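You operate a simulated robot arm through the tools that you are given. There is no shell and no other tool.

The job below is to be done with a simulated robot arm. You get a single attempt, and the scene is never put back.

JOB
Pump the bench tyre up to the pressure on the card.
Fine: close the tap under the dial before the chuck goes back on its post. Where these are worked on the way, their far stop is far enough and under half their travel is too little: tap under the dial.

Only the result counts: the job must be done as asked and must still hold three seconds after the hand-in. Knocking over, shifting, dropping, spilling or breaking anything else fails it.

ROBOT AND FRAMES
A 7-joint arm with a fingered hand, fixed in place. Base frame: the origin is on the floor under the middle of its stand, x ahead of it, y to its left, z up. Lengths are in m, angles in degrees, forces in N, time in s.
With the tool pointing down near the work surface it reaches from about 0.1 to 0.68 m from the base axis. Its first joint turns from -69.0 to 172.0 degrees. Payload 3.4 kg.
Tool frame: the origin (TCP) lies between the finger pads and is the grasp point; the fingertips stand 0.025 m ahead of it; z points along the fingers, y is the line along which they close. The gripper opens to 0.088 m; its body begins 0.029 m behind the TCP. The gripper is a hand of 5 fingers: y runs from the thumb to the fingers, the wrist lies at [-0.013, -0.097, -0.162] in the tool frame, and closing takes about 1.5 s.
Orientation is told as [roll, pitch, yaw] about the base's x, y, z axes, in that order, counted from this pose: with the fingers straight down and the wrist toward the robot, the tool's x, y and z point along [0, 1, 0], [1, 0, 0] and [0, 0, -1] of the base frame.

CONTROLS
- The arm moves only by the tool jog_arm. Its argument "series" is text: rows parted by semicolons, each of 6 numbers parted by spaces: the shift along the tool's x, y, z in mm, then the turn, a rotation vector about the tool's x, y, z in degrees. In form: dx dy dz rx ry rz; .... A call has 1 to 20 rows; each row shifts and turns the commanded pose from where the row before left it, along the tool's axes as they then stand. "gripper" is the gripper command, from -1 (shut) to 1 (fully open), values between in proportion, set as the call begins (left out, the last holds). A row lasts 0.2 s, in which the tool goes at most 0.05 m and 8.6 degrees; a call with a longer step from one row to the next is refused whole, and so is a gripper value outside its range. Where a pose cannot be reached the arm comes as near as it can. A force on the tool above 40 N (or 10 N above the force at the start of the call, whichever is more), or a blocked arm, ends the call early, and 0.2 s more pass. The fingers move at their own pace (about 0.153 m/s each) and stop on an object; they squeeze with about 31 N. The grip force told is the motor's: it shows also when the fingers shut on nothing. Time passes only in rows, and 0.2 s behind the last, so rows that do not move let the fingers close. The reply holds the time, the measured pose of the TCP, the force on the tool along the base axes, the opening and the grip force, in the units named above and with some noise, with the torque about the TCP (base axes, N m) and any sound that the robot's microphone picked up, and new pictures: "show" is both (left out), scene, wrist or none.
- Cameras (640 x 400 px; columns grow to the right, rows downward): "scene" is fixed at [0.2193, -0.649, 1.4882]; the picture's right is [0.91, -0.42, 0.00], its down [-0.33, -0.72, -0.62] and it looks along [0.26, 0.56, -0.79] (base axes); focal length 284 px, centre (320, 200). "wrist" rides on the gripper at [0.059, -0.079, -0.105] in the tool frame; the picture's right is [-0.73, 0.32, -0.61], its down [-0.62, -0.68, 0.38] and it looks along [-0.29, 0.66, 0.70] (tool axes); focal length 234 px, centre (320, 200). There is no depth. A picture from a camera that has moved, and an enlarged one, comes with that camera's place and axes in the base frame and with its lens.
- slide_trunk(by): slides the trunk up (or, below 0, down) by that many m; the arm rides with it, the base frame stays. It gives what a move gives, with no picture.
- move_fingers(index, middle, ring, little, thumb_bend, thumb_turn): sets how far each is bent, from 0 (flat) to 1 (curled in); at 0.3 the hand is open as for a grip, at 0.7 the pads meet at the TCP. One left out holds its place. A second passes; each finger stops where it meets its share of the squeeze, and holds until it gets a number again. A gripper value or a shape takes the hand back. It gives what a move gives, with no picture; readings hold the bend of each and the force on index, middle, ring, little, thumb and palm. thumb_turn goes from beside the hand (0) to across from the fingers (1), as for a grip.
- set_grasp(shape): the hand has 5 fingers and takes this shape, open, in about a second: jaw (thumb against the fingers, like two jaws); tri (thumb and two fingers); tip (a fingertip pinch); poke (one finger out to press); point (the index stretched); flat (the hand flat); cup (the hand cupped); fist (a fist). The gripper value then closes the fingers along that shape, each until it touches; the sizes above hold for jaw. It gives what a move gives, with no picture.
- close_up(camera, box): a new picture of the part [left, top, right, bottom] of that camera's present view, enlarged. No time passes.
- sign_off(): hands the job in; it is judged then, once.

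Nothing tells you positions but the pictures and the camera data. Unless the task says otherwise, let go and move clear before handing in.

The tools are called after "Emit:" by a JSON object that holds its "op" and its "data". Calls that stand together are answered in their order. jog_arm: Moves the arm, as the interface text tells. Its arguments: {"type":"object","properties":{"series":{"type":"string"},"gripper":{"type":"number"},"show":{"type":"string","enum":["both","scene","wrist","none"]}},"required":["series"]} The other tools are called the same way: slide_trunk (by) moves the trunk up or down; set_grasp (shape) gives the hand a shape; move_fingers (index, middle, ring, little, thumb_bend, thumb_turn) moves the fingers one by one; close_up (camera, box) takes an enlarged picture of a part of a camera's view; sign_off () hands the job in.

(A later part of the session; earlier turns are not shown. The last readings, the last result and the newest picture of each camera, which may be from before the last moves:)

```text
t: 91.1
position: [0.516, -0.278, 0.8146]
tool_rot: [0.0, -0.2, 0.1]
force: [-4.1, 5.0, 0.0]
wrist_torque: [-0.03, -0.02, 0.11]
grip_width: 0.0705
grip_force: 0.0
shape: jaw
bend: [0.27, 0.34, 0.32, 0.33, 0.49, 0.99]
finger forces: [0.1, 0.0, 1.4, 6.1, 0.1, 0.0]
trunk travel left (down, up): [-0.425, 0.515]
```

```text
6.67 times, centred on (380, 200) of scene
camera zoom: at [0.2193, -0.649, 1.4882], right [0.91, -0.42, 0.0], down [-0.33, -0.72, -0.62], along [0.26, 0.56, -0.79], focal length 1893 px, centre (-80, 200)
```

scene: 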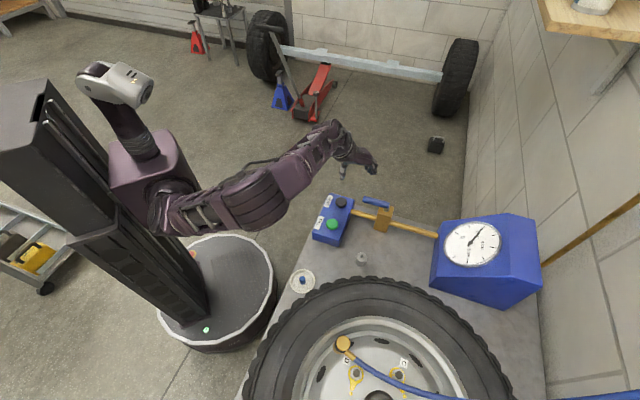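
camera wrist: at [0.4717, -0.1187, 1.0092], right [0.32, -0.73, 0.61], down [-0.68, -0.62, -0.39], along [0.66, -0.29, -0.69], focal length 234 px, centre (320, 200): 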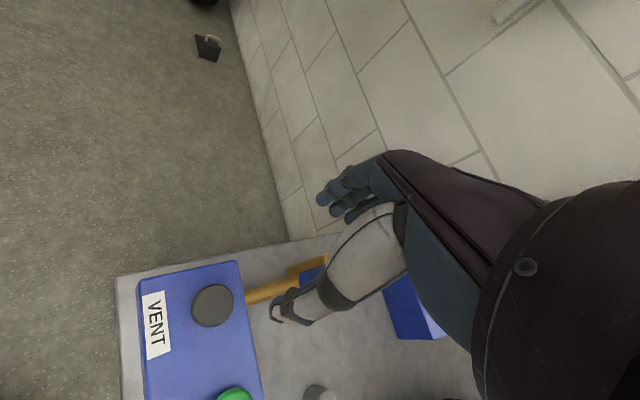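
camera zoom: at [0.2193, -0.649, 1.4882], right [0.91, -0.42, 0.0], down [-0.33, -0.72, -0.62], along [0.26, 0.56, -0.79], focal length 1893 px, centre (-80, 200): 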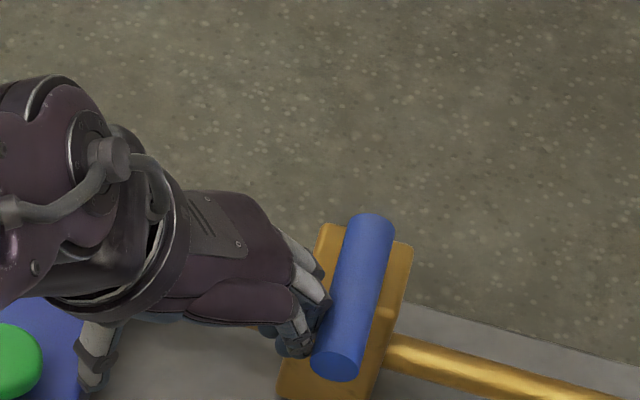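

The closed stop is felt at about 6 N and the handle is back across the pipe. I'll back away, lift, and check the dial.

Emit:
{"op": "jog_arm", "data": {"series": "6 -6 0 0 0 0; 6 -8 0 0 0 0; 0 0 -30 0 0 0; 0 0 -40 0 0 0; 0 0 -40 0 0 0; 0 0 0 0 0 0"}}

Emit:
{"op": "close_up", "data": {"camera": "scene", "box": [462, 218, 494, 246]}}

Emit:
{"op": "close_up", "data": {"camera": "scene", "box": [340, 170, 420, 240]}}

```text
t: 92.5
position: [0.5061, -0.2665, 0.9229]
tool_rot: [0.0, -0.1, 0.0]
force: [-0.3, -0.2, 0.5]
wrist_torque: [-0.01, 0.0, -0.02]
grip_width: 0.0707
grip_force: 0.2
shape: jaw
bend: [0.27, 0.34, 0.31, 0.33, 0.49, 0.99]
finger forces: [0.0, 0.0, 0.0, 0.0, 0.0, 0.0]
trunk travel left (down, up): [-0.425, 0.515]
camera wrist: at [0.4271, -0.2091, 1.0266], right [0.32, -0.73, 0.61], down [-0.68, -0.62, -0.39], along [0.66, -0.29, -0.7], focal length 234 px, centre (320, 200)
```

scene: 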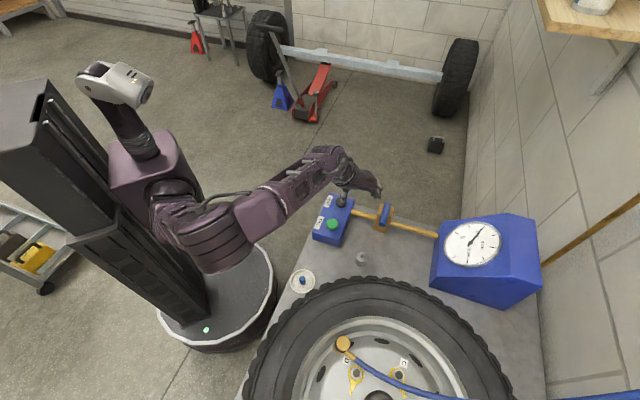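
wrist: 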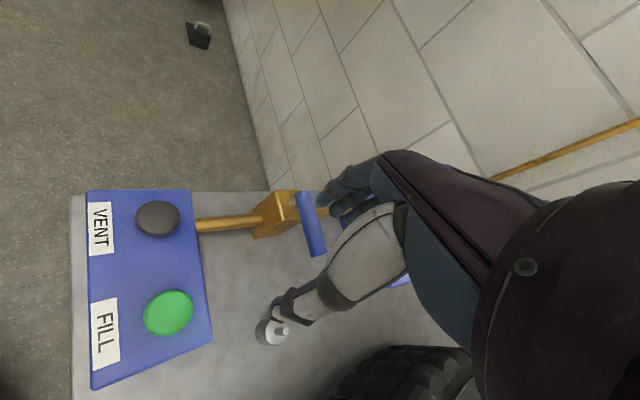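

```text
14.29 times, centred on (478, 232) of scene
camera zoom: at [0.2193, -0.649, 1.4882], right [0.91, -0.42, 0.0], down [-0.33, -0.72, -0.62], along [0.26, 0.56, -0.79], focal length 4056 px, centre (-1937, -257)
```

zoom: 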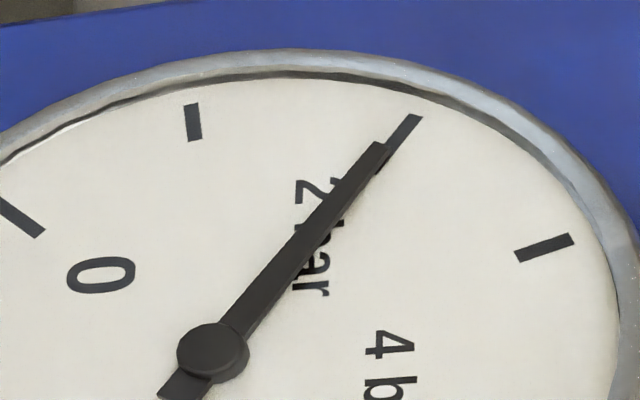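

```text
5.71 times, centred on (380, 205) of scene
camera zoom: at [0.2193, -0.649, 1.4882], right [0.91, -0.42, 0.0], down [-0.33, -0.72, -0.62], along [0.26, 0.56, -0.79], focal length 1622 px, centre (-23, 171)
```

zoom: 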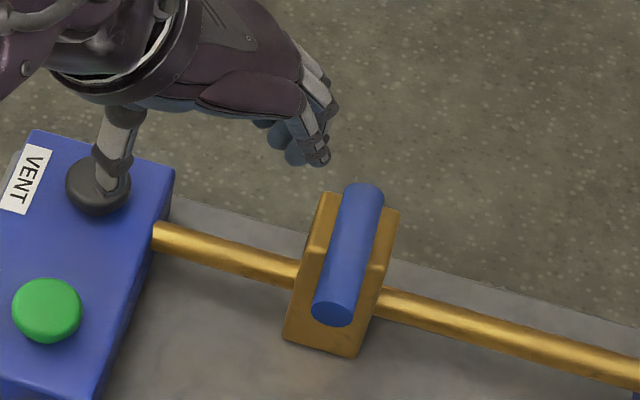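

The tap is closed across the pipe and the dial holds 2.0 bar. Next I'll restore the trunk height and go back to the chuck by the route that worked before.

Emit:
{"op": "slide_trunk", "data": {"by": 0.2}}

Emit:
{"op": "jog_arm", "data": {"series": "0 0 5 0 0 7.5; 0 0 5 0 0 7.5; 0 0 5 0 0 7.5; 0 0 5 0 0 7.5; -35.5 8.8 0 0 0 0; -35.5 8.8 0 0 0 0; -35.5 8.8 0 0 0 0; 0 0 0 0 0 0"}}

```text
t: 94.6
position: [0.5064, -0.2676, 1.1217]
tool_rot: [0.1, -0.1, 0.0]
force: [-0.7, 0.0, -0.2]
wrist_torque: [0.02, 0.05, -0.01]
grip_width: 0.0705
grip_force: 0.1
shape: jaw
bend: [0.27, 0.34, 0.31, 0.33, 0.49, 0.99]
finger forces: [0.0, 0.1, 0.0, 0.0, 0.1, 0.0]
trunk travel left (down, up): [-0.625, 0.315]
```

```text
t: 96.4
position: [0.4751, -0.3741, 1.1037]
tool_rot: [0.0, 0.0, -30.0]
force: [0.0, -1.1, 0.2]
wrist_torque: [0.0, 0.02, -0.01]
grip_width: 0.0704
grip_force: 0.0
shape: jaw
bend: [0.27, 0.34, 0.31, 0.33, 0.49, 0.99]
finger forces: [0.0, 0.0, 0.0, 0.1, 0.1, 0.1]
trunk travel left (down, up): [-0.625, 0.315]
camera wrist: at [0.4364, -0.2844, 1.2071], right [-0.08, -0.79, 0.61], down [-0.9, -0.2, -0.38], along [0.42, -0.58, -0.7], focal length 234 px, centre (320, 200)
```

scene: 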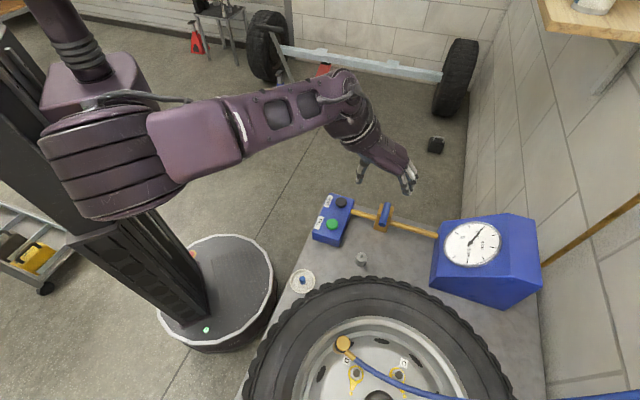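
wrist: 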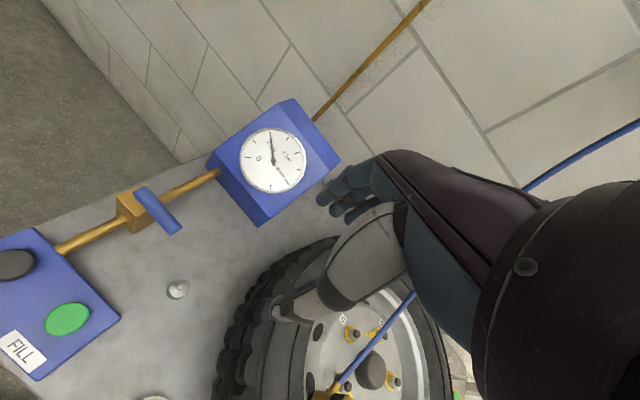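

Emit:
{"op": "jog_arm", "data": {"series": "-36 0.7 13 0 0 0; -36 0.7 13 0 0 0; -36 0.7 13 0 0 0; -36 0.7 13 0 0 0; -24.4 -14.8 7 0 0 0; -24.4 -14.8 7 0 0 0; -24.4 -14.8 7 0 0 0; -24.4 -14.8 7 0 0 0; 0 0 0 0 0 0"}}

Emit:
{"op": "close_up", "data": {"camera": "wrist", "box": [160, 180, 400, 340]}}

Emit:
{"op": "close_up", "data": {"camera": "scene", "box": [290, 280, 450, 400]}}

```text
t: 98.4
position: [0.3048, -0.5547, 1.0208]
tool_rot: [0.1, -0.2, -30.0]
force: [-0.7, 0.3, -0.4]
wrist_torque: [0.02, 0.02, 0.03]
grip_width: 0.0704
grip_force: 0.1
shape: jaw
bend: [0.27, 0.34, 0.31, 0.33, 0.49, 0.99]
finger forces: [0.1, 0.0, 0.1, 0.1, 0.0, 0.0]
trunk travel left (down, up): [-0.625, 0.315]
camera wrist: at [0.266, -0.4651, 1.125], right [-0.09, -0.79, 0.61], down [-0.9, -0.2, -0.39], along [0.42, -0.58, -0.7], focal length 234 px, centre (320, 200)
```

scene: 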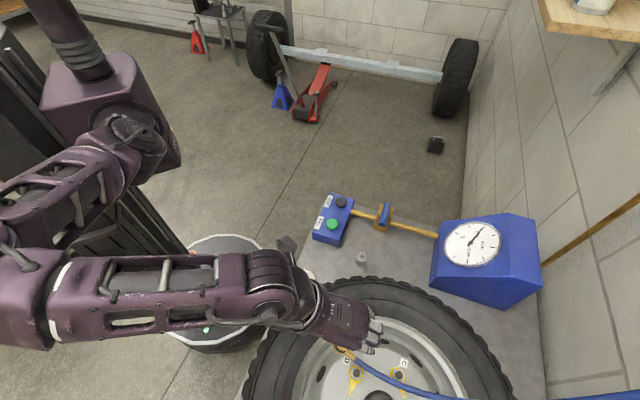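
wrist: 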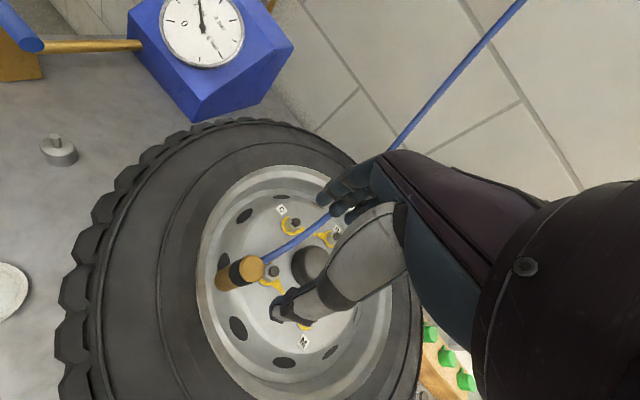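

```text
2.50 times, centred on (280, 260) of wrist
camera zoom: at [0.266, -0.4651, 1.125], right [-0.09, -0.79, 0.61], down [-0.9, -0.2, -0.39], along [0.42, -0.58, -0.7], focal length 585 px, centre (420, 50)
```

zoom: 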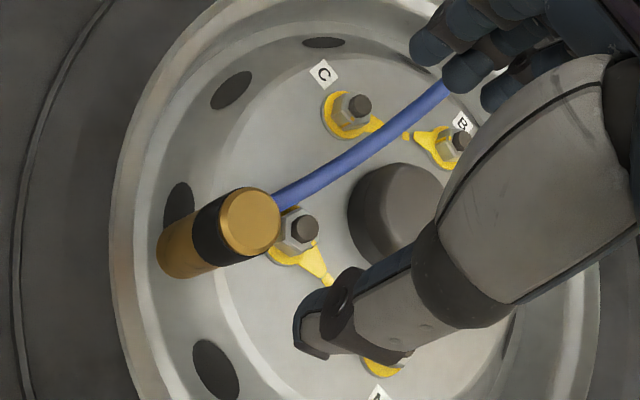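

```text
3.33 times, centred on (370, 340) of scene
camera zoom: at [0.2193, -0.649, 1.4882], right [0.91, -0.42, 0.0], down [-0.33, -0.72, -0.62], along [0.26, 0.56, -0.79], focal length 946 px, centre (153, -267)
```

zoom: 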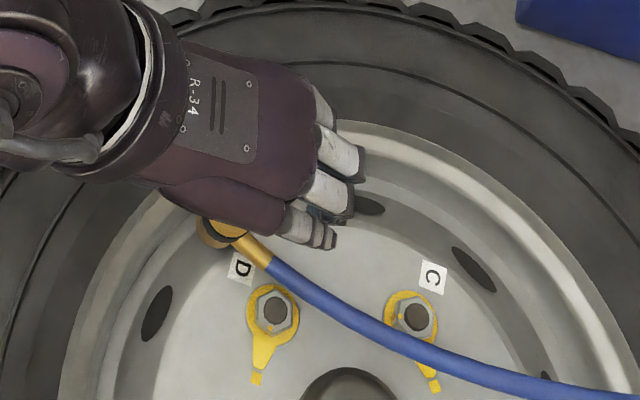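

The chuck top is at about (0.309,−0.560,0.90), leaning a few degrees. I'll align over it, narrow the opening slightly, and descend partway.

Emit:
{"op": "jog_arm", "data": {"series": "-1.5 5 20 0 0 0; 0 0 25 0 0 0; 0 0 25 0 0 0; 0 0 15 0 0 0; 0 0 0 0 0 0", "gripper": 0.45}}

Emit:
{"op": "close_up", "data": {"camera": "wrist", "box": [200, 180, 380, 310]}}

Emit:
{"op": "close_up", "data": {"camera": "scene", "box": [290, 280, 450, 400]}}

```text
t: 99.6
position: [0.3081, -0.5574, 0.9352]
tool_rot: [0.1, -0.1, -30.0]
force: [0.0, -0.7, 0.7]
wrist_torque: [0.01, -0.03, -0.03]
grip_width: 0.064
grip_force: 0.0
shape: jaw
bend: [0.27, 0.36, 0.33, 0.34, 0.56, 0.99]
finger forces: [0.1, 0.0, 0.0, 0.0, 0.1, 0.0]
trunk travel left (down, up): [-0.625, 0.315]
camera wrist: at [0.2689, -0.4672, 1.0395], right [-0.09, -0.79, 0.61], down [-0.9, -0.2, -0.39], along [0.42, -0.58, -0.7], focal length 234 px, centre (320, 200)
```

scene: 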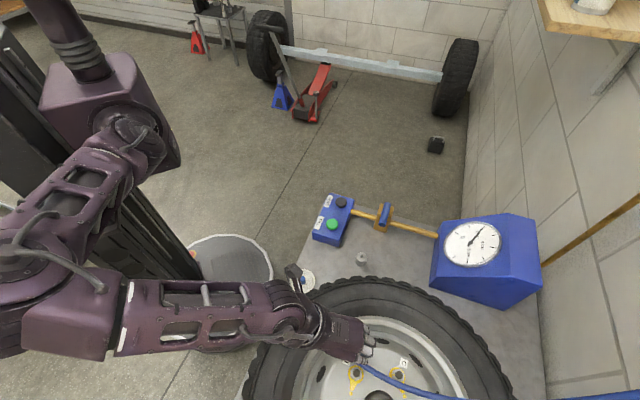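
wrist: 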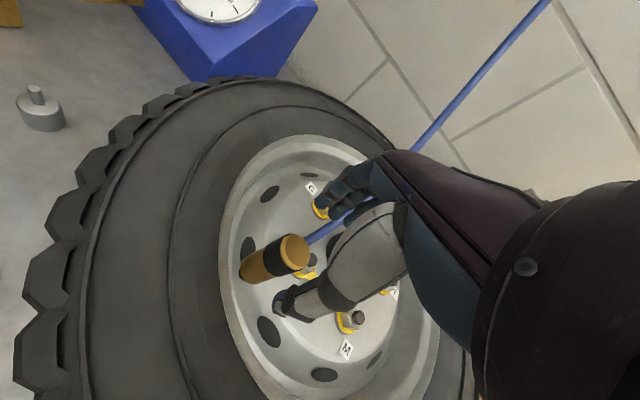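

```text
3.08 times, centred on (290, 245) of wrist
camera zoom: at [0.2689, -0.4672, 1.0395], right [-0.09, -0.79, 0.61], down [-0.9, -0.2, -0.39], along [0.42, -0.58, -0.7], focal length 720 px, centre (412, 62)
```

zoom: 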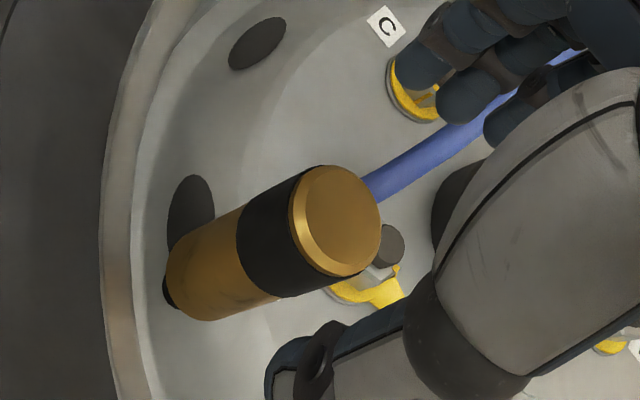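

```text
3.33 times, centred on (370, 340) of scene
camera zoom: at [0.2193, -0.649, 1.4882], right [0.91, -0.42, 0.0], down [-0.33, -0.72, -0.62], along [0.26, 0.56, -0.79], focal length 946 px, centre (153, -267)
```

zoom: 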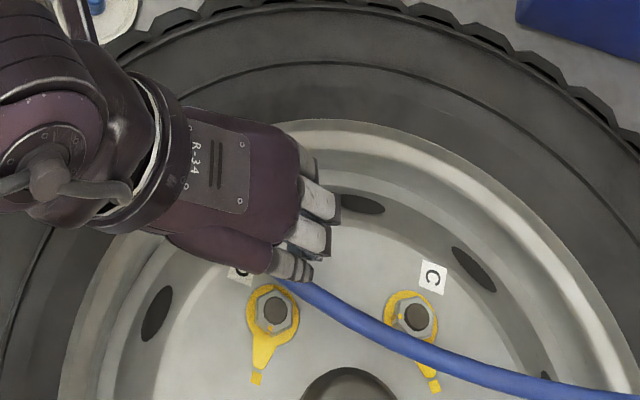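

Centred over the chuck. I'll descend to the grip height and close.

Emit:
{"op": "jog_arm", "data": {"series": "0 0 20 0 0 0; 0 0 15 0 0 0; 0 0 10 0 0 0; 0 0 0 0 0 0", "show": "wrist"}}

Emit:
{"op": "close_up", "data": {"camera": "wrist", "box": [200, 180, 380, 310]}}

```text
t: 100.6
position: [0.3098, -0.5572, 0.8912]
tool_rot: [0.0, -0.1, -30.0]
force: [-0.9, -0.2, -0.1]
wrist_torque: [-0.02, -0.01, 0.0]
grip_width: 0.0643
grip_force: 0.0
shape: jaw
bend: [0.27, 0.36, 0.33, 0.34, 0.56, 0.99]
finger forces: [0.0, 0.0, 0.0, 0.1, 0.0, 0.0]
trunk travel left (down, up): [-0.625, 0.315]
camera wrist: at [0.2695, -0.4665, 0.9956], right [-0.09, -0.79, 0.61], down [-0.9, -0.2, -0.39], along [0.42, -0.58, -0.7], focal length 234 px, centre (320, 200)
```

wrist: 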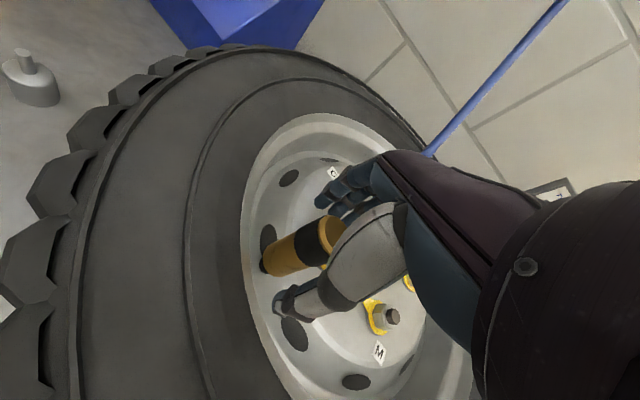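

```text
3.08 times, centred on (290, 245) of wrist
camera zoom: at [0.2695, -0.4665, 0.9956], right [-0.09, -0.79, 0.61], down [-0.9, -0.2, -0.39], along [0.42, -0.58, -0.7], focal length 720 px, centre (412, 62)
```

zoom: 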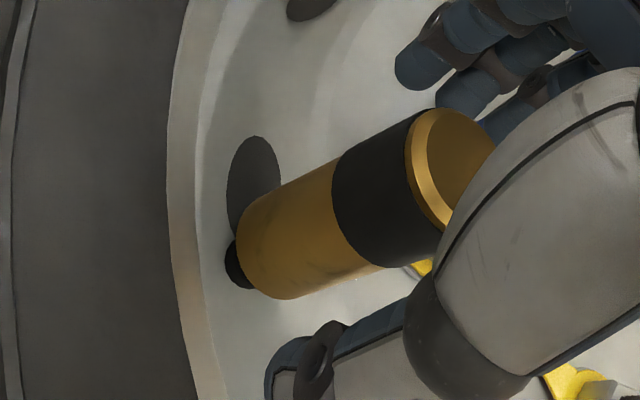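

Emit:
{"op": "jog_arm", "data": {"series": "0 0 0 0 0 0; 0 0 0 0 0 0; 0 0 0 0 0 0; 0 0 0 0 0 0; 0 0 0 0 0 0; 0 0 0 0 0 0; 0 0 0 0 0 0", "gripper": -1, "show": "wrist"}}

Emit:
{"op": "close_up", "data": {"camera": "wrist", "box": [200, 180, 380, 310]}}

Emit:
{"op": "close_up", "data": {"camera": "scene", "box": [462, 218, 494, 246]}}

```text
t: 102.2
position: [0.3083, -0.5569, 0.8922]
tool_rot: [0.0, -0.1, -30.1]
force: [-0.4, 1.6, -0.1]
wrist_torque: [0.11, 0.1, -0.06]
grip_width: 0.0193
grip_force: 31.5
shape: jaw
bend: [0.73, 0.55, 0.63, 0.61, 0.76, 1.0]
finger forces: [15.4, 9.6, 0.0, 0.1, 25.8, 0.0]
trunk travel left (down, up): [-0.625, 0.315]
camera wrist: at [0.2694, -0.4664, 0.9956], right [-0.09, -0.79, 0.61], down [-0.9, -0.2, -0.39], along [0.42, -0.58, -0.7], focal length 234 px, centre (320, 200)
```

wrist: 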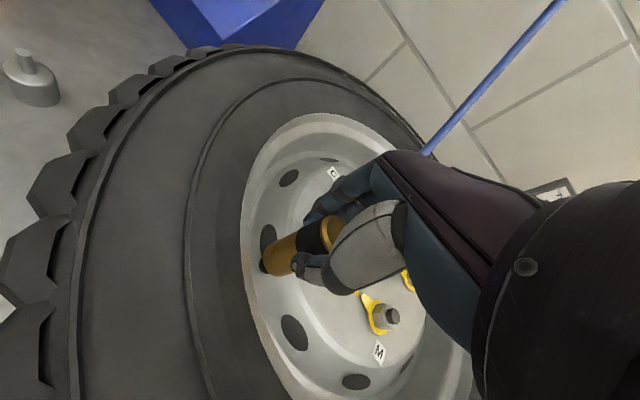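

```text
3.08 times, centred on (290, 245) of wrist
camera zoom: at [0.2694, -0.4664, 0.9956], right [-0.09, -0.79, 0.61], down [-0.9, -0.2, -0.39], along [0.42, -0.58, -0.7], focal length 720 px, centre (412, 62)
```

zoom: 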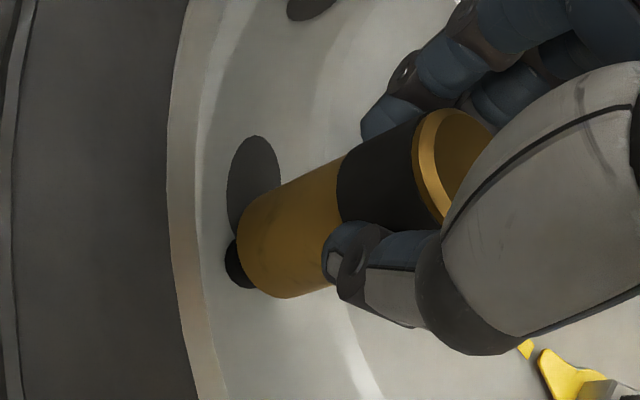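

```text
14.29 times, centred on (478, 232) of scene
camera zoom: at [0.2193, -0.649, 1.4882], right [0.91, -0.42, 0.0], down [-0.33, -0.72, -0.62], along [0.26, 0.56, -0.79], focal length 4056 px, centre (-1937, -257)
```

zoom: 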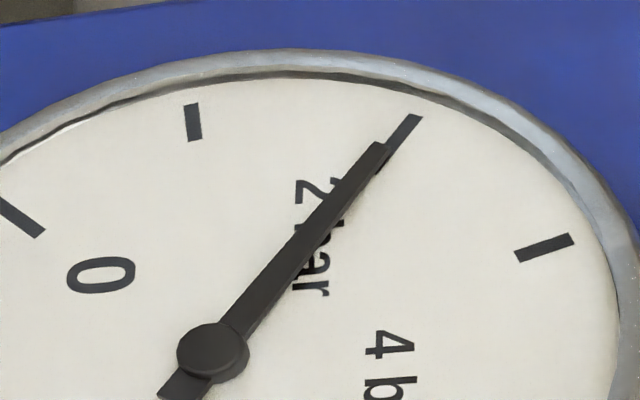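

Gripped firmly and still at 2 bar. I'll lift straight up off the valve.

Emit:
{"op": "jog_arm", "data": {"series": "0 0 -5 0 0 0; 0 0 -6 0 0 0; 0 0 -8 0 0 0; 0 0 -10 0 0 0; 0 0 -15 0 0 0; 0 0 -20 0 0 0; 0 0 -15 0 0 0; 0 0 0 0 0 0"}}

Emit:
{"op": "close_up", "data": {"camera": "wrist", "box": [180, 160, 400, 320]}}

```text
t: 104.0
position: [0.3089, -0.5599, 0.9713]
tool_rot: [0.1, 0.0, -30.0]
force: [0.4, 0.1, -1.8]
wrist_torque: [-0.01, -0.01, 0.01]
grip_width: 0.019
grip_force: 31.0
shape: jaw
bend: [0.73, 0.55, 0.63, 0.61, 0.76, 1.0]
finger forces: [16.2, 10.5, 0.1, 0.0, 25.0, 0.0]
trunk travel left (down, up): [-0.625, 0.315]
camera wrist: at [0.2712, -0.4687, 1.0749], right [-0.08, -0.79, 0.61], down [-0.9, -0.2, -0.39], along [0.42, -0.58, -0.7], focal length 234 px, centre (320, 200)
```

scene: 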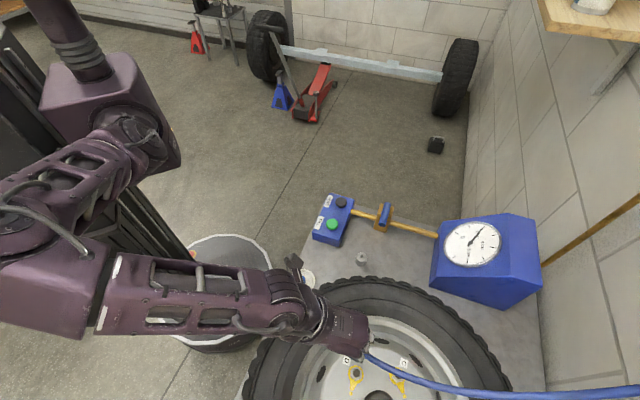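
wrist: 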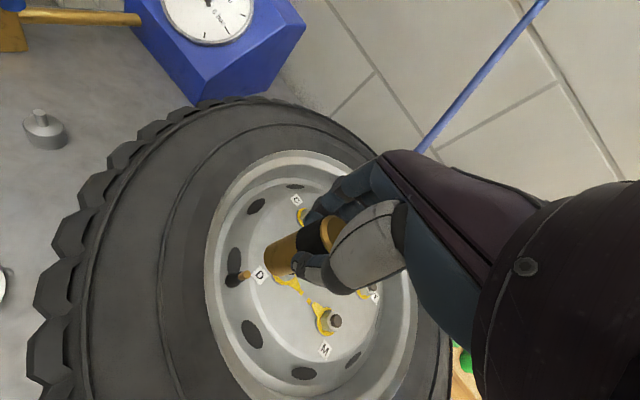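

```text
2.50 times, centred on (290, 240) of wrist
camera zoom: at [0.2712, -0.4687, 1.0749], right [-0.08, -0.79, 0.61], down [-0.9, -0.2, -0.39], along [0.42, -0.58, -0.7], focal length 585 px, centre (395, 100)
```

zoom: 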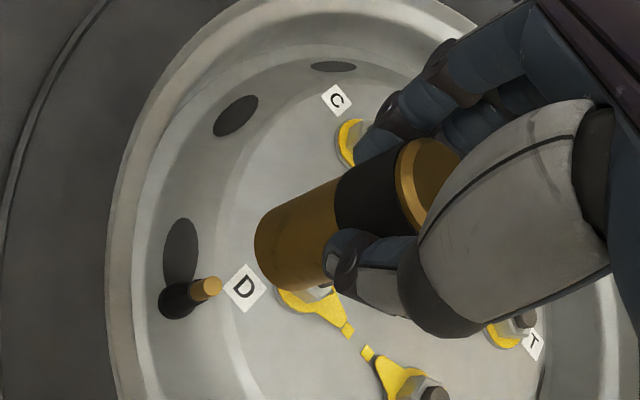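

The chuck is off the valve and hanging nearly straight. I'll carry it back to above the post by the reverse path.

Emit:
{"op": "jog_arm", "data": {"series": "38.2 7.4 0 0 0 0; 38.2 7.4 0 0 0 0; 38.2 7.4 0 0 0 0; 38.2 7.4 0 0 0 0; 38.2 7.4 0 0 0 0; 38.2 7.4 0 0 0 0; 38.2 7.4 0 0 0 0; 0 0 0 0 0 -7.5; 0 0 0 0 0 -7.5; 0 0 0 0 0 0"}}

Emit:
{"op": "close_up", "data": {"camera": "wrist", "box": [180, 160, 380, 320]}}

Emit:
{"op": "close_up", "data": {"camera": "scene", "box": [330, 190, 426, 270]}}

```text
t: 106.2
position: [0.4884, -0.352, 0.971]
tool_rot: [0.1, -0.1, -15.0]
force: [0.1, 0.1, -1.9]
wrist_torque: [0.01, -0.01, 0.02]
grip_width: 0.0196
grip_force: 30.8
shape: jaw
bend: [0.73, 0.55, 0.63, 0.61, 0.76, 1.0]
finger forces: [16.2, 10.7, 0.0, 0.1, 24.9, 0.0]
trunk travel left (down, up): [-0.625, 0.315]
camera wrist: at [0.4271, -0.2754, 1.0754], right [0.12, -0.79, 0.61], down [-0.82, -0.43, -0.39], along [0.56, -0.45, -0.7], focal length 234 px, centre (320, 200)
```

scene: 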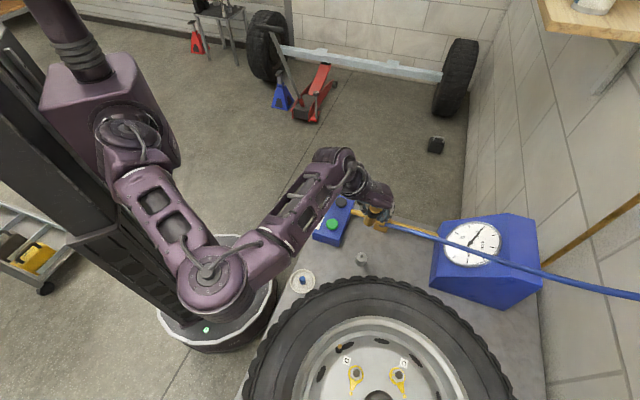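
wrist: 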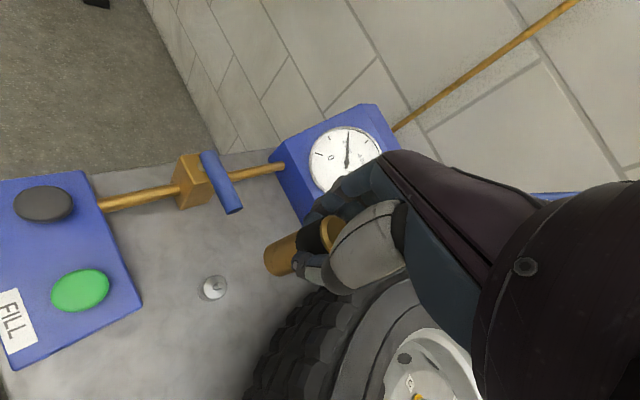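

```text
2.50 times, centred on (280, 240) of wrist
camera zoom: at [0.4271, -0.2754, 1.0754], right [0.12, -0.79, 0.61], down [-0.82, -0.43, -0.39], along [0.56, -0.45, -0.7], focal length 585 px, centre (420, 100)
```

zoom: 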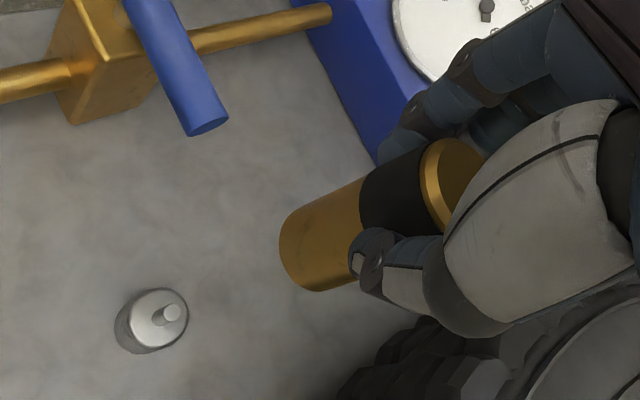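

```text
5.00 times, centred on (378, 230) of scene
camera zoom: at [0.2193, -0.649, 1.4882], right [0.91, -0.42, 0.0], down [-0.33, -0.72, -0.62], along [0.26, 0.56, -0.79], focal length 1420 px, centre (30, 50)
```

zoom: 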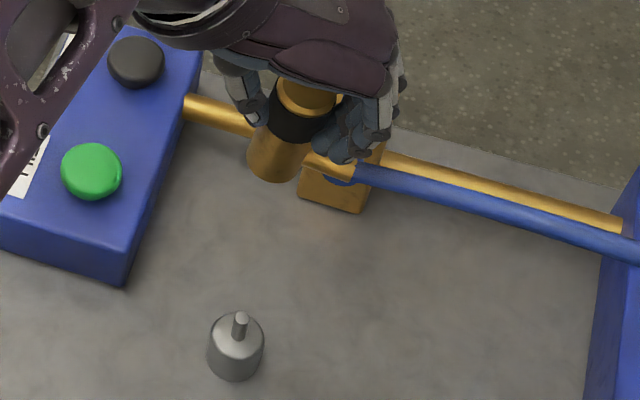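

The chuck seems to have kept a lean of about 4° in the hand, with its bottom about 3.5 mm toward the thumb. I'll tilt the hand 4° to straighten it, then lower toward the pin and compare.

Emit:
{"op": "jog_arm", "data": {"series": "0 0 0 -4 0 0; 0 0 30 0 0 0; 0 0 30 0 0 0; 0 0 30 0 0 0; 0 0 25 0 0 0; 0 0 20 0 0 0; 0 0 0 0 0 0"}}

Emit:
{"op": "close_up", "data": {"camera": "wrist", "box": [200, 180, 380, 320]}}

Emit:
{"op": "close_up", "data": {"camera": "scene", "box": [330, 210, 410, 270]}}

```text
t: 107.8
position: [0.4972, -0.3542, 0.8362]
tool_rot: [0.0, -4.1, -15.0]
force: [-0.6, -0.5, -1.0]
wrist_torque: [-0.03, 0.03, 0.03]
grip_width: 0.0193
grip_force: 31.1
shape: jaw
bend: [0.73, 0.55, 0.63, 0.61, 0.76, 1.0]
finger forces: [16.1, 10.8, 0.1, 0.0, 24.7, 0.1]
trunk travel left (down, up): [-0.625, 0.315]
camera wrist: at [0.4288, -0.276, 0.9349], right [0.08, -0.77, 0.63], down [-0.79, -0.43, -0.43], along [0.61, -0.46, -0.65], focal length 234 px, centre (320, 200)
```

scene: 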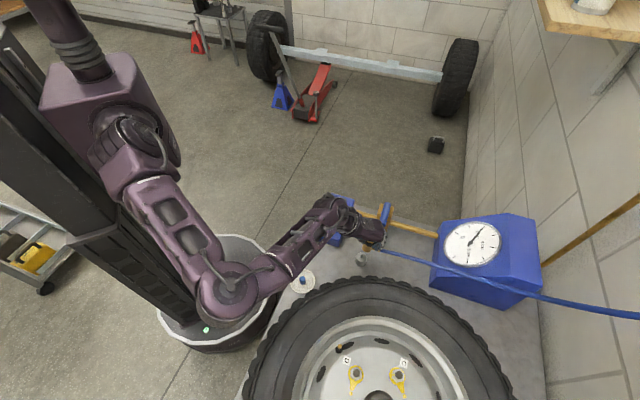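
wrist: 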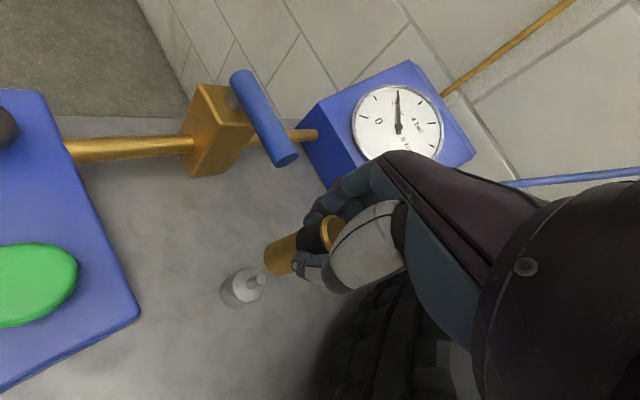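

```text
2.86 times, centred on (290, 250) of wrist
camera zoom: at [0.4288, -0.276, 0.9349], right [0.08, -0.77, 0.63], down [-0.79, -0.43, -0.43], along [0.61, -0.46, -0.65], focal length 669 px, centre (406, 57)
```

zoom: 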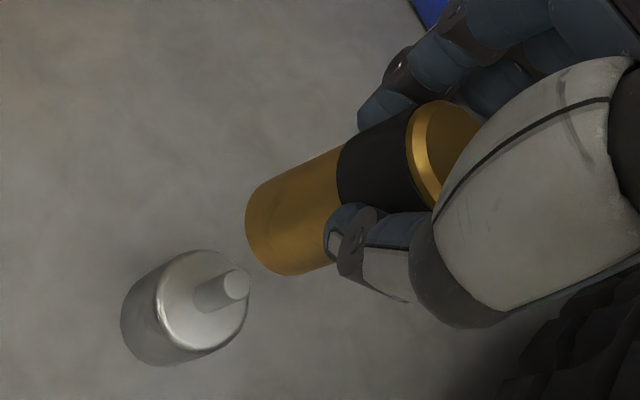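

```text
6.67 times, centred on (370, 240) of scene
camera zoom: at [0.2193, -0.649, 1.4882], right [0.91, -0.42, 0.0], down [-0.33, -0.72, -0.62], along [0.26, 0.56, -0.79], focal length 1893 px, centre (-13, -67)
```

zoom: 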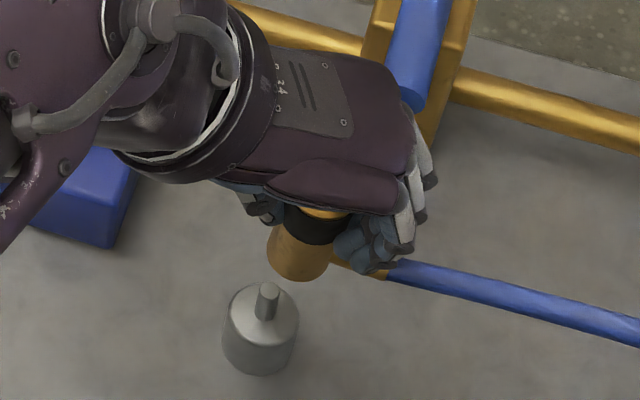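

The tilt is now close to vertical. Comparing both views, the chuck bottom is about 7–8 mm past the pin in +x, so I'll correct that and lower 15 mm more.

Emit:
{"op": "jog_arm", "data": {"series": "-2 -7.7 0 0 0 0; 0 -0.5 8 0 0 0; 0 -0.5 7 0 0 0; 0 0 0 0 0 0", "show": "none"}}

Emit:
{"op": "close_up", "data": {"camera": "wrist", "box": [200, 200, 350, 310]}}

Emit:
{"op": "close_up", "data": {"camera": "scene", "box": [340, 225, 396, 270]}}

```text
t: 108.8
position: [0.4899, -0.354, 0.8206]
tool_rot: [0.0, -4.0, -15.2]
force: [-0.5, -0.1, -2.4]
wrist_torque: [0.02, 0.03, -0.03]
grip_width: 0.0192
grip_force: 31.0
shape: jaw
bend: [0.73, 0.55, 0.63, 0.61, 0.76, 1.0]
finger forces: [16.0, 10.8, 0.0, 0.0, 24.6, 0.1]
trunk travel left (down, up): [-0.625, 0.315]
```

```text
3.64 times, centred on (275, 255) of wrist
camera zoom: at [0.4224, -0.2756, 0.9191], right [0.08, -0.77, 0.63], down [-0.79, -0.43, -0.43], along [0.61, -0.46, -0.65], focal length 852 px, centre (484, 0)
```

zoom: 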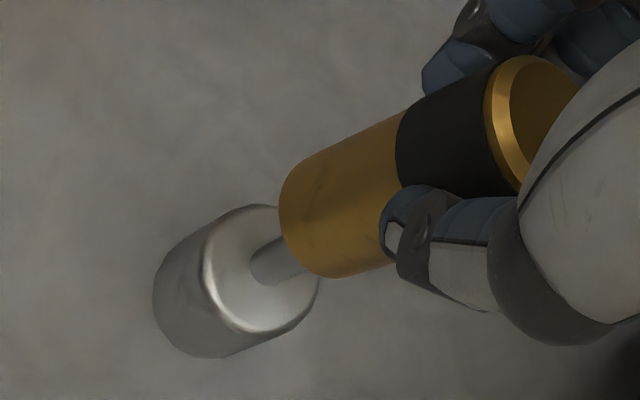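

```text
8.89 times, centred on (368, 248) of scene
camera zoom: at [0.2193, -0.649, 1.4882], right [0.91, -0.42, 0.0], down [-0.33, -0.72, -0.62], along [0.26, 0.56, -0.79], focal length 2524 px, centre (-107, -222)
```

zoom: 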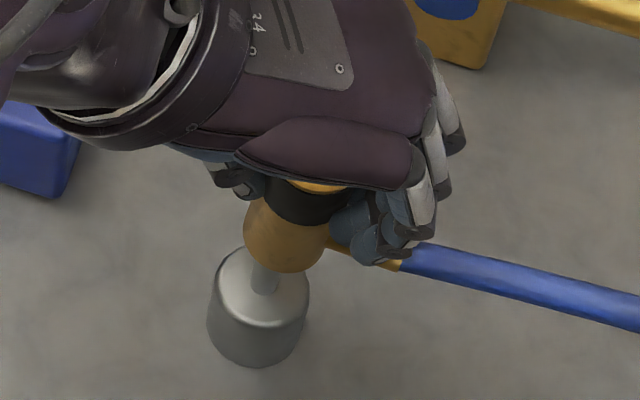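

I need about 3.3 mm more toward −x. I'll shift and lower to just above the pin.

Emit:
{"op": "jog_arm", "data": {"series": "0 -3.3 0 0 0 0; 0 -0.4 6 0 0 0; 0 0 0 0 0 0", "show": "none"}}

Emit:
{"op": "close_up", "data": {"camera": "wrist", "box": [200, 200, 350, 310]}}

Emit:
{"op": "close_up", "data": {"camera": "scene", "box": [340, 225, 396, 270]}}

```text
t: 109.6
position: [0.4873, -0.3514, 0.8156]
tool_rot: [0.0, -4.2, -15.0]
force: [0.3, -0.7, -2.1]
wrist_torque: [-0.02, -0.01, 0.02]
grip_width: 0.0195
grip_force: 31.3
shape: jaw
bend: [0.73, 0.55, 0.63, 0.61, 0.76, 1.0]
finger forces: [16.0, 10.8, 0.1, 0.0, 24.7, 0.1]
trunk travel left (down, up): [-0.625, 0.315]
```

```text
3.64 times, centred on (275, 255) of wrist
camera zoom: at [0.4196, -0.2737, 0.9129], right [0.08, -0.77, 0.63], down [-0.79, -0.43, -0.43], along [0.61, -0.46, -0.65], focal length 852 px, centre (484, 0)
```

zoom: 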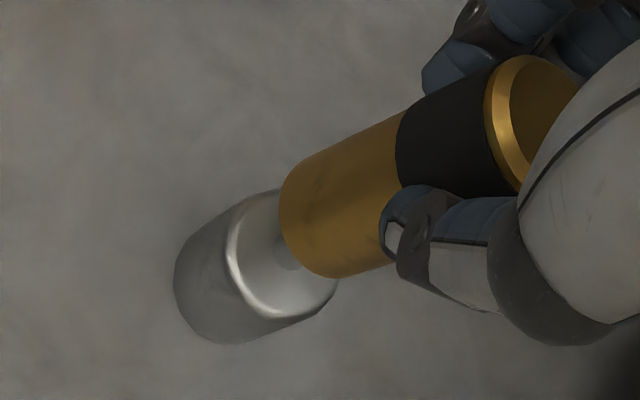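

```text
8.89 times, centred on (368, 248) of scene
camera zoom: at [0.2193, -0.649, 1.4882], right [0.91, -0.42, 0.0], down [-0.33, -0.72, -0.62], along [0.26, 0.56, -0.79], focal length 2524 px, centre (-107, -222)
```

zoom: 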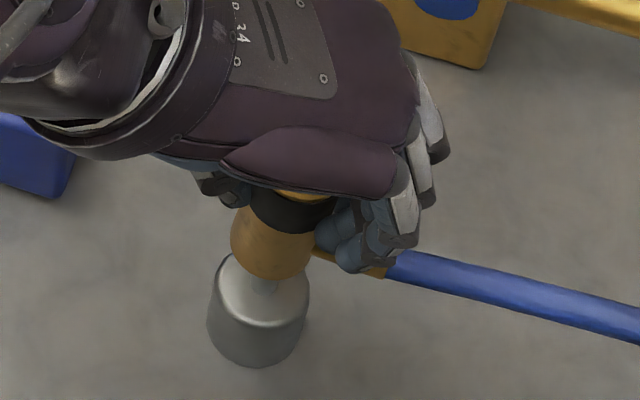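

Aligned to about 1–1.5 mm. I'll nudge −1.7 mm in tool x and lower gently onto the pin while watching the force.

Emit:
{"op": "jog_arm", "data": {"series": "-1.7 0 0 0 0 0; 0 -0.3 5 0 0 0; 0 -0.3 5 0 0 0; 0 -0.2 3 0 0 0; 0 0 0 0 0 0", "show": "none"}}

Emit:
{"op": "close_up", "data": {"camera": "wrist", "box": [200, 200, 350, 310]}}

Emit:
{"op": "close_up", "data": {"camera": "scene", "box": [340, 225, 396, 270]}}

```text
t: 110.8
position: [0.4861, -0.3544, 0.8021]
tool_rot: [0.1, -4.1, -15.2]
force: [0.0, 0.9, -1.2]
wrist_torque: [0.0, 0.02, 0.03]
grip_width: 0.0192
grip_force: 30.5
shape: jaw
bend: [0.73, 0.55, 0.63, 0.61, 0.76, 1.0]
finger forces: [16.0, 10.8, 0.0, 0.0, 24.6, 0.1]
trunk travel left (down, up): [-0.625, 0.315]
```

```text
3.64 times, centred on (275, 255) of wrist
camera zoom: at [0.4184, -0.2764, 0.8999], right [0.08, -0.77, 0.63], down [-0.79, -0.43, -0.43], along [0.61, -0.46, -0.65], focal length 852 px, centre (484, 0)
```

zoom: 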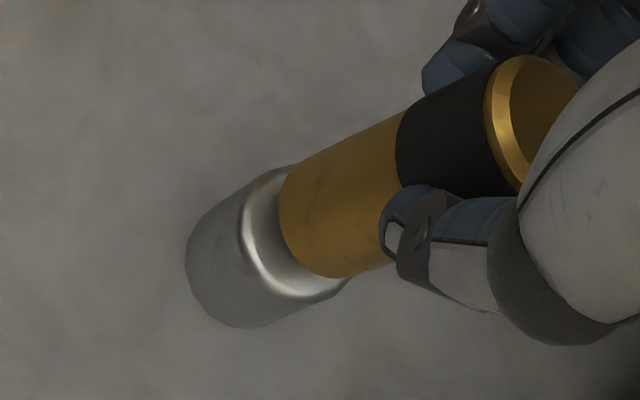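

```text
8.89 times, centred on (368, 248) of scene
camera zoom: at [0.2193, -0.649, 1.4882], right [0.91, -0.42, 0.0], down [-0.33, -0.72, -0.62], along [0.26, 0.56, -0.79], focal length 2524 px, centre (-107, -222)
```

zoom: 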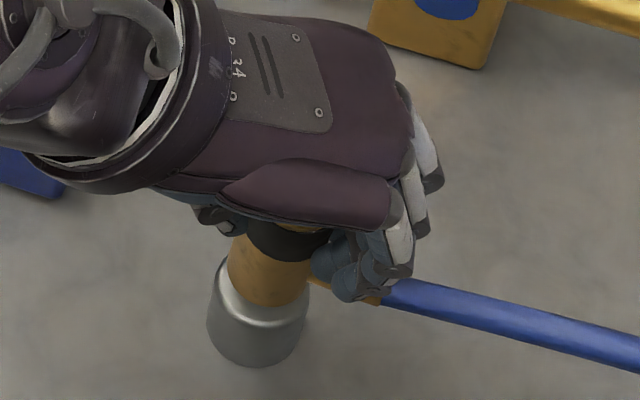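

It's concentric with the cup and there's no resistance. I'll continue down to seat it.

Emit:
{"op": "jog_arm", "data": {"series": "0 -0.3 4 0 0 0; 0 -0.2 3 0 0 0; 0 0 0 0 0 0", "show": "none"}}

```text
t: 111.6
position: [0.4869, -0.3538, 0.7957]
tool_rot: [0.0, -4.1, -15.1]
force: [0.2, -0.4, -1.7]
wrist_torque: [0.01, 0.01, 0.04]
grip_width: 0.0192
grip_force: 31.0
shape: jaw
bend: [0.73, 0.55, 0.63, 0.61, 0.76, 1.0]
finger forces: [16.0, 10.9, 0.0, 0.1, 24.7, 0.0]
trunk travel left (down, up): [-0.625, 0.315]
```

Emit:
{"op": "jog_arm", "data": {"series": "0 -0.1 2 0 0 0; 0 -0.1 1.5 0 0 0; 0 0 0 0 0 0", "show": "none"}}

Emit:
{"op": "close_up", "data": {"camera": "wrist", "box": [200, 200, 350, 310]}}

Emit:
{"op": "close_up", "data": {"camera": "scene", "box": [340, 225, 396, 270]}}

```text
t: 112.4
position: [0.4875, -0.3534, 0.7912]
tool_rot: [0.1, -4.2, -14.9]
force: [-0.7, 1.8, 3.3]
wrist_torque: [0.02, -0.02, -0.02]
grip_width: 0.0198
grip_force: 31.1
shape: jaw
bend: [0.73, 0.55, 0.63, 0.61, 0.76, 1.0]
finger forces: [16.5, 10.8, 0.0, 0.0, 26.2, 0.1]
trunk travel left (down, up): [-0.625, 0.315]
```

```text
3.64 times, centred on (275, 255) of wrist
camera zoom: at [0.4187, -0.2757, 0.8901], right [0.08, -0.77, 0.63], down [-0.79, -0.43, -0.43], along [0.61, -0.46, -0.65], focal length 852 px, centre (484, 0)
```

zoom: 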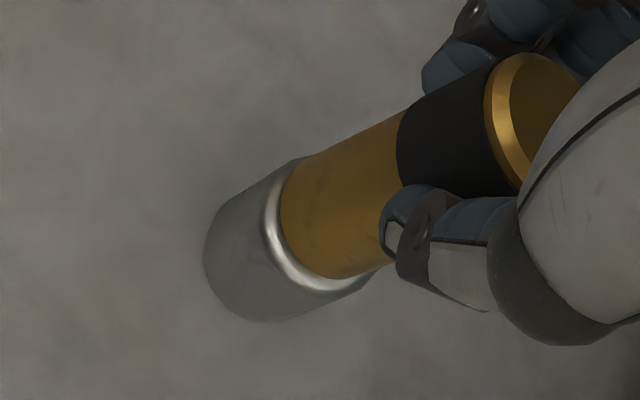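

```text
8.89 times, centred on (368, 248) of scene
camera zoom: at [0.2193, -0.649, 1.4882], right [0.91, -0.42, 0.0], down [-0.33, -0.72, -0.62], along [0.26, 0.56, -0.79], focal length 2524 px, centre (-107, -222)
```

zoom: 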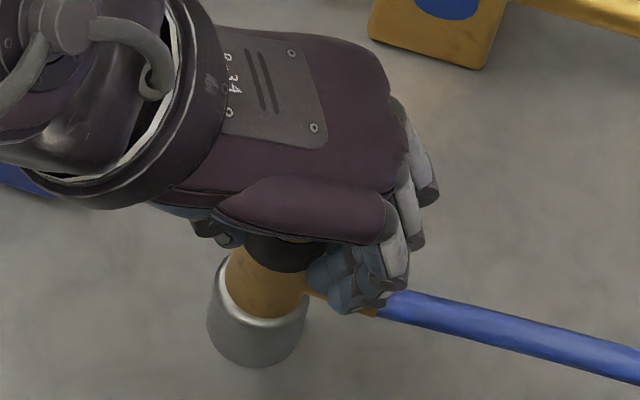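

Seat contact is felt at about 5 N. I'll press slightly more to be sure it's fully home.

Emit:
{"op": "jog_arm", "data": {"series": "0 -0.1 1.5 0 0 0; 0 0 0 0 0 0; 0 0 0 0 0 0", "show": "none"}}

```text
t: 113.2
position: [0.4861, -0.3541, 0.7912]
tool_rot: [0.2, -4.3, -15.0]
force: [1.5, 2.7, 10.8]
wrist_torque: [0.02, -0.13, 0.06]
grip_width: 0.0199
grip_force: 31.0
shape: jaw
bend: [0.73, 0.55, 0.63, 0.61, 0.76, 1.0]
finger forces: [18.2, 11.2, 0.0, 0.0, 27.2, 0.1]
trunk travel left (down, up): [-0.625, 0.315]
```

It's firmly seated. I'll relieve the push, open the fingers, and check the chuck.

Emit:
{"op": "jog_arm", "data": {"series": "0 0.1 -1.5 0 0 0; 0 0 0 0 0 0", "show": "none"}}

Emit:
{"op": "jog_arm", "data": {"series": "0 0 0 0 0 0; 0 0 0 0 0 0; 0 0 0 0 0 0; 0 0 0 0 0 0; 0 0 0 0 0 0; 0 0 0 0 0 0; 0 0 0 0 0 0", "gripper": 0.3, "show": "wrist"}}

Emit:
{"op": "close_up", "data": {"camera": "wrist", "box": [200, 180, 400, 320]}}

Emit:
{"op": "close_up", "data": {"camera": "scene", "box": [340, 200, 436, 270]}}

```text
t: 113.8
position: [0.4864, -0.3552, 0.7911]
tool_rot: [0.0, -4.1, -14.9]
force: [1.7, 2.7, 6.2]
wrist_torque: [-0.01, -0.13, 0.05]
grip_width: 0.02
grip_force: 31.1
shape: jaw
bend: [0.73, 0.55, 0.63, 0.61, 0.76, 1.0]
finger forces: [17.8, 11.2, 0.1, 0.2, 26.3, 0.0]
trunk travel left (down, up): [-0.625, 0.315]
```

```text
t: 115.4
position: [0.4853, -0.3543, 0.7917]
tool_rot: [0.1, -4.2, -15.0]
force: [-0.5, 0.2, 0.5]
wrist_torque: [0.01, 0.02, -0.02]
grip_width: 0.057
grip_force: 0.1
shape: jaw
bend: [0.28, 0.39, 0.36, 0.36, 0.62, 1.0]
finger forces: [0.1, 0.0, 0.1, 0.0, 0.1, 0.1]
trunk travel left (down, up): [-0.625, 0.315]
camera wrist: at [0.4185, -0.2763, 0.8893], right [0.08, -0.77, 0.63], down [-0.79, -0.43, -0.43], along [0.61, -0.46, -0.65], focal length 234 px, centre (320, 200)
```

wrist: 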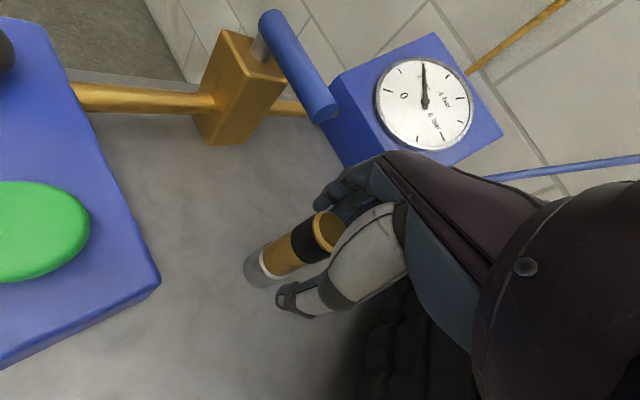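

```text
2.86 times, centred on (300, 250) of wrist
camera zoom: at [0.4185, -0.2763, 0.8893], right [0.08, -0.77, 0.63], down [-0.79, -0.43, -0.43], along [0.61, -0.46, -0.65], focal length 669 px, centre (377, 57)
```

zoom: 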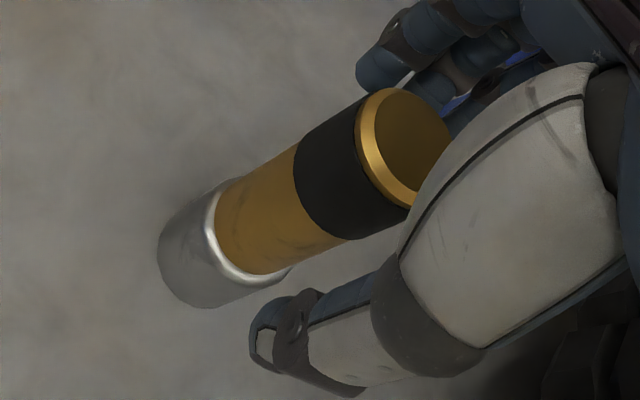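

```text
5.71 times, centred on (388, 235) of scene
camera zoom: at [0.2193, -0.649, 1.4882], right [0.91, -0.42, 0.0], down [-0.33, -0.72, -0.62], along [0.26, 0.56, -0.79], focal length 1622 px, centre (-69, 0)
```

zoom: 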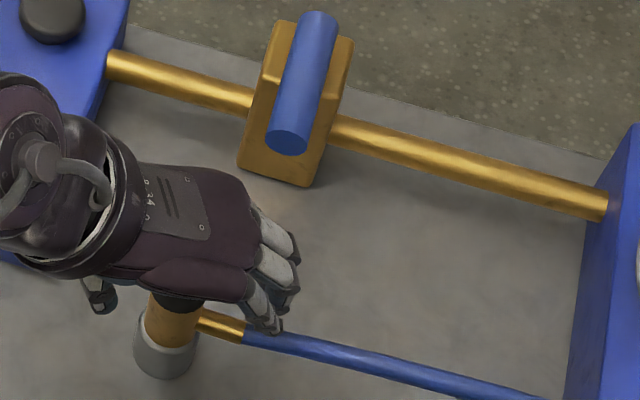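

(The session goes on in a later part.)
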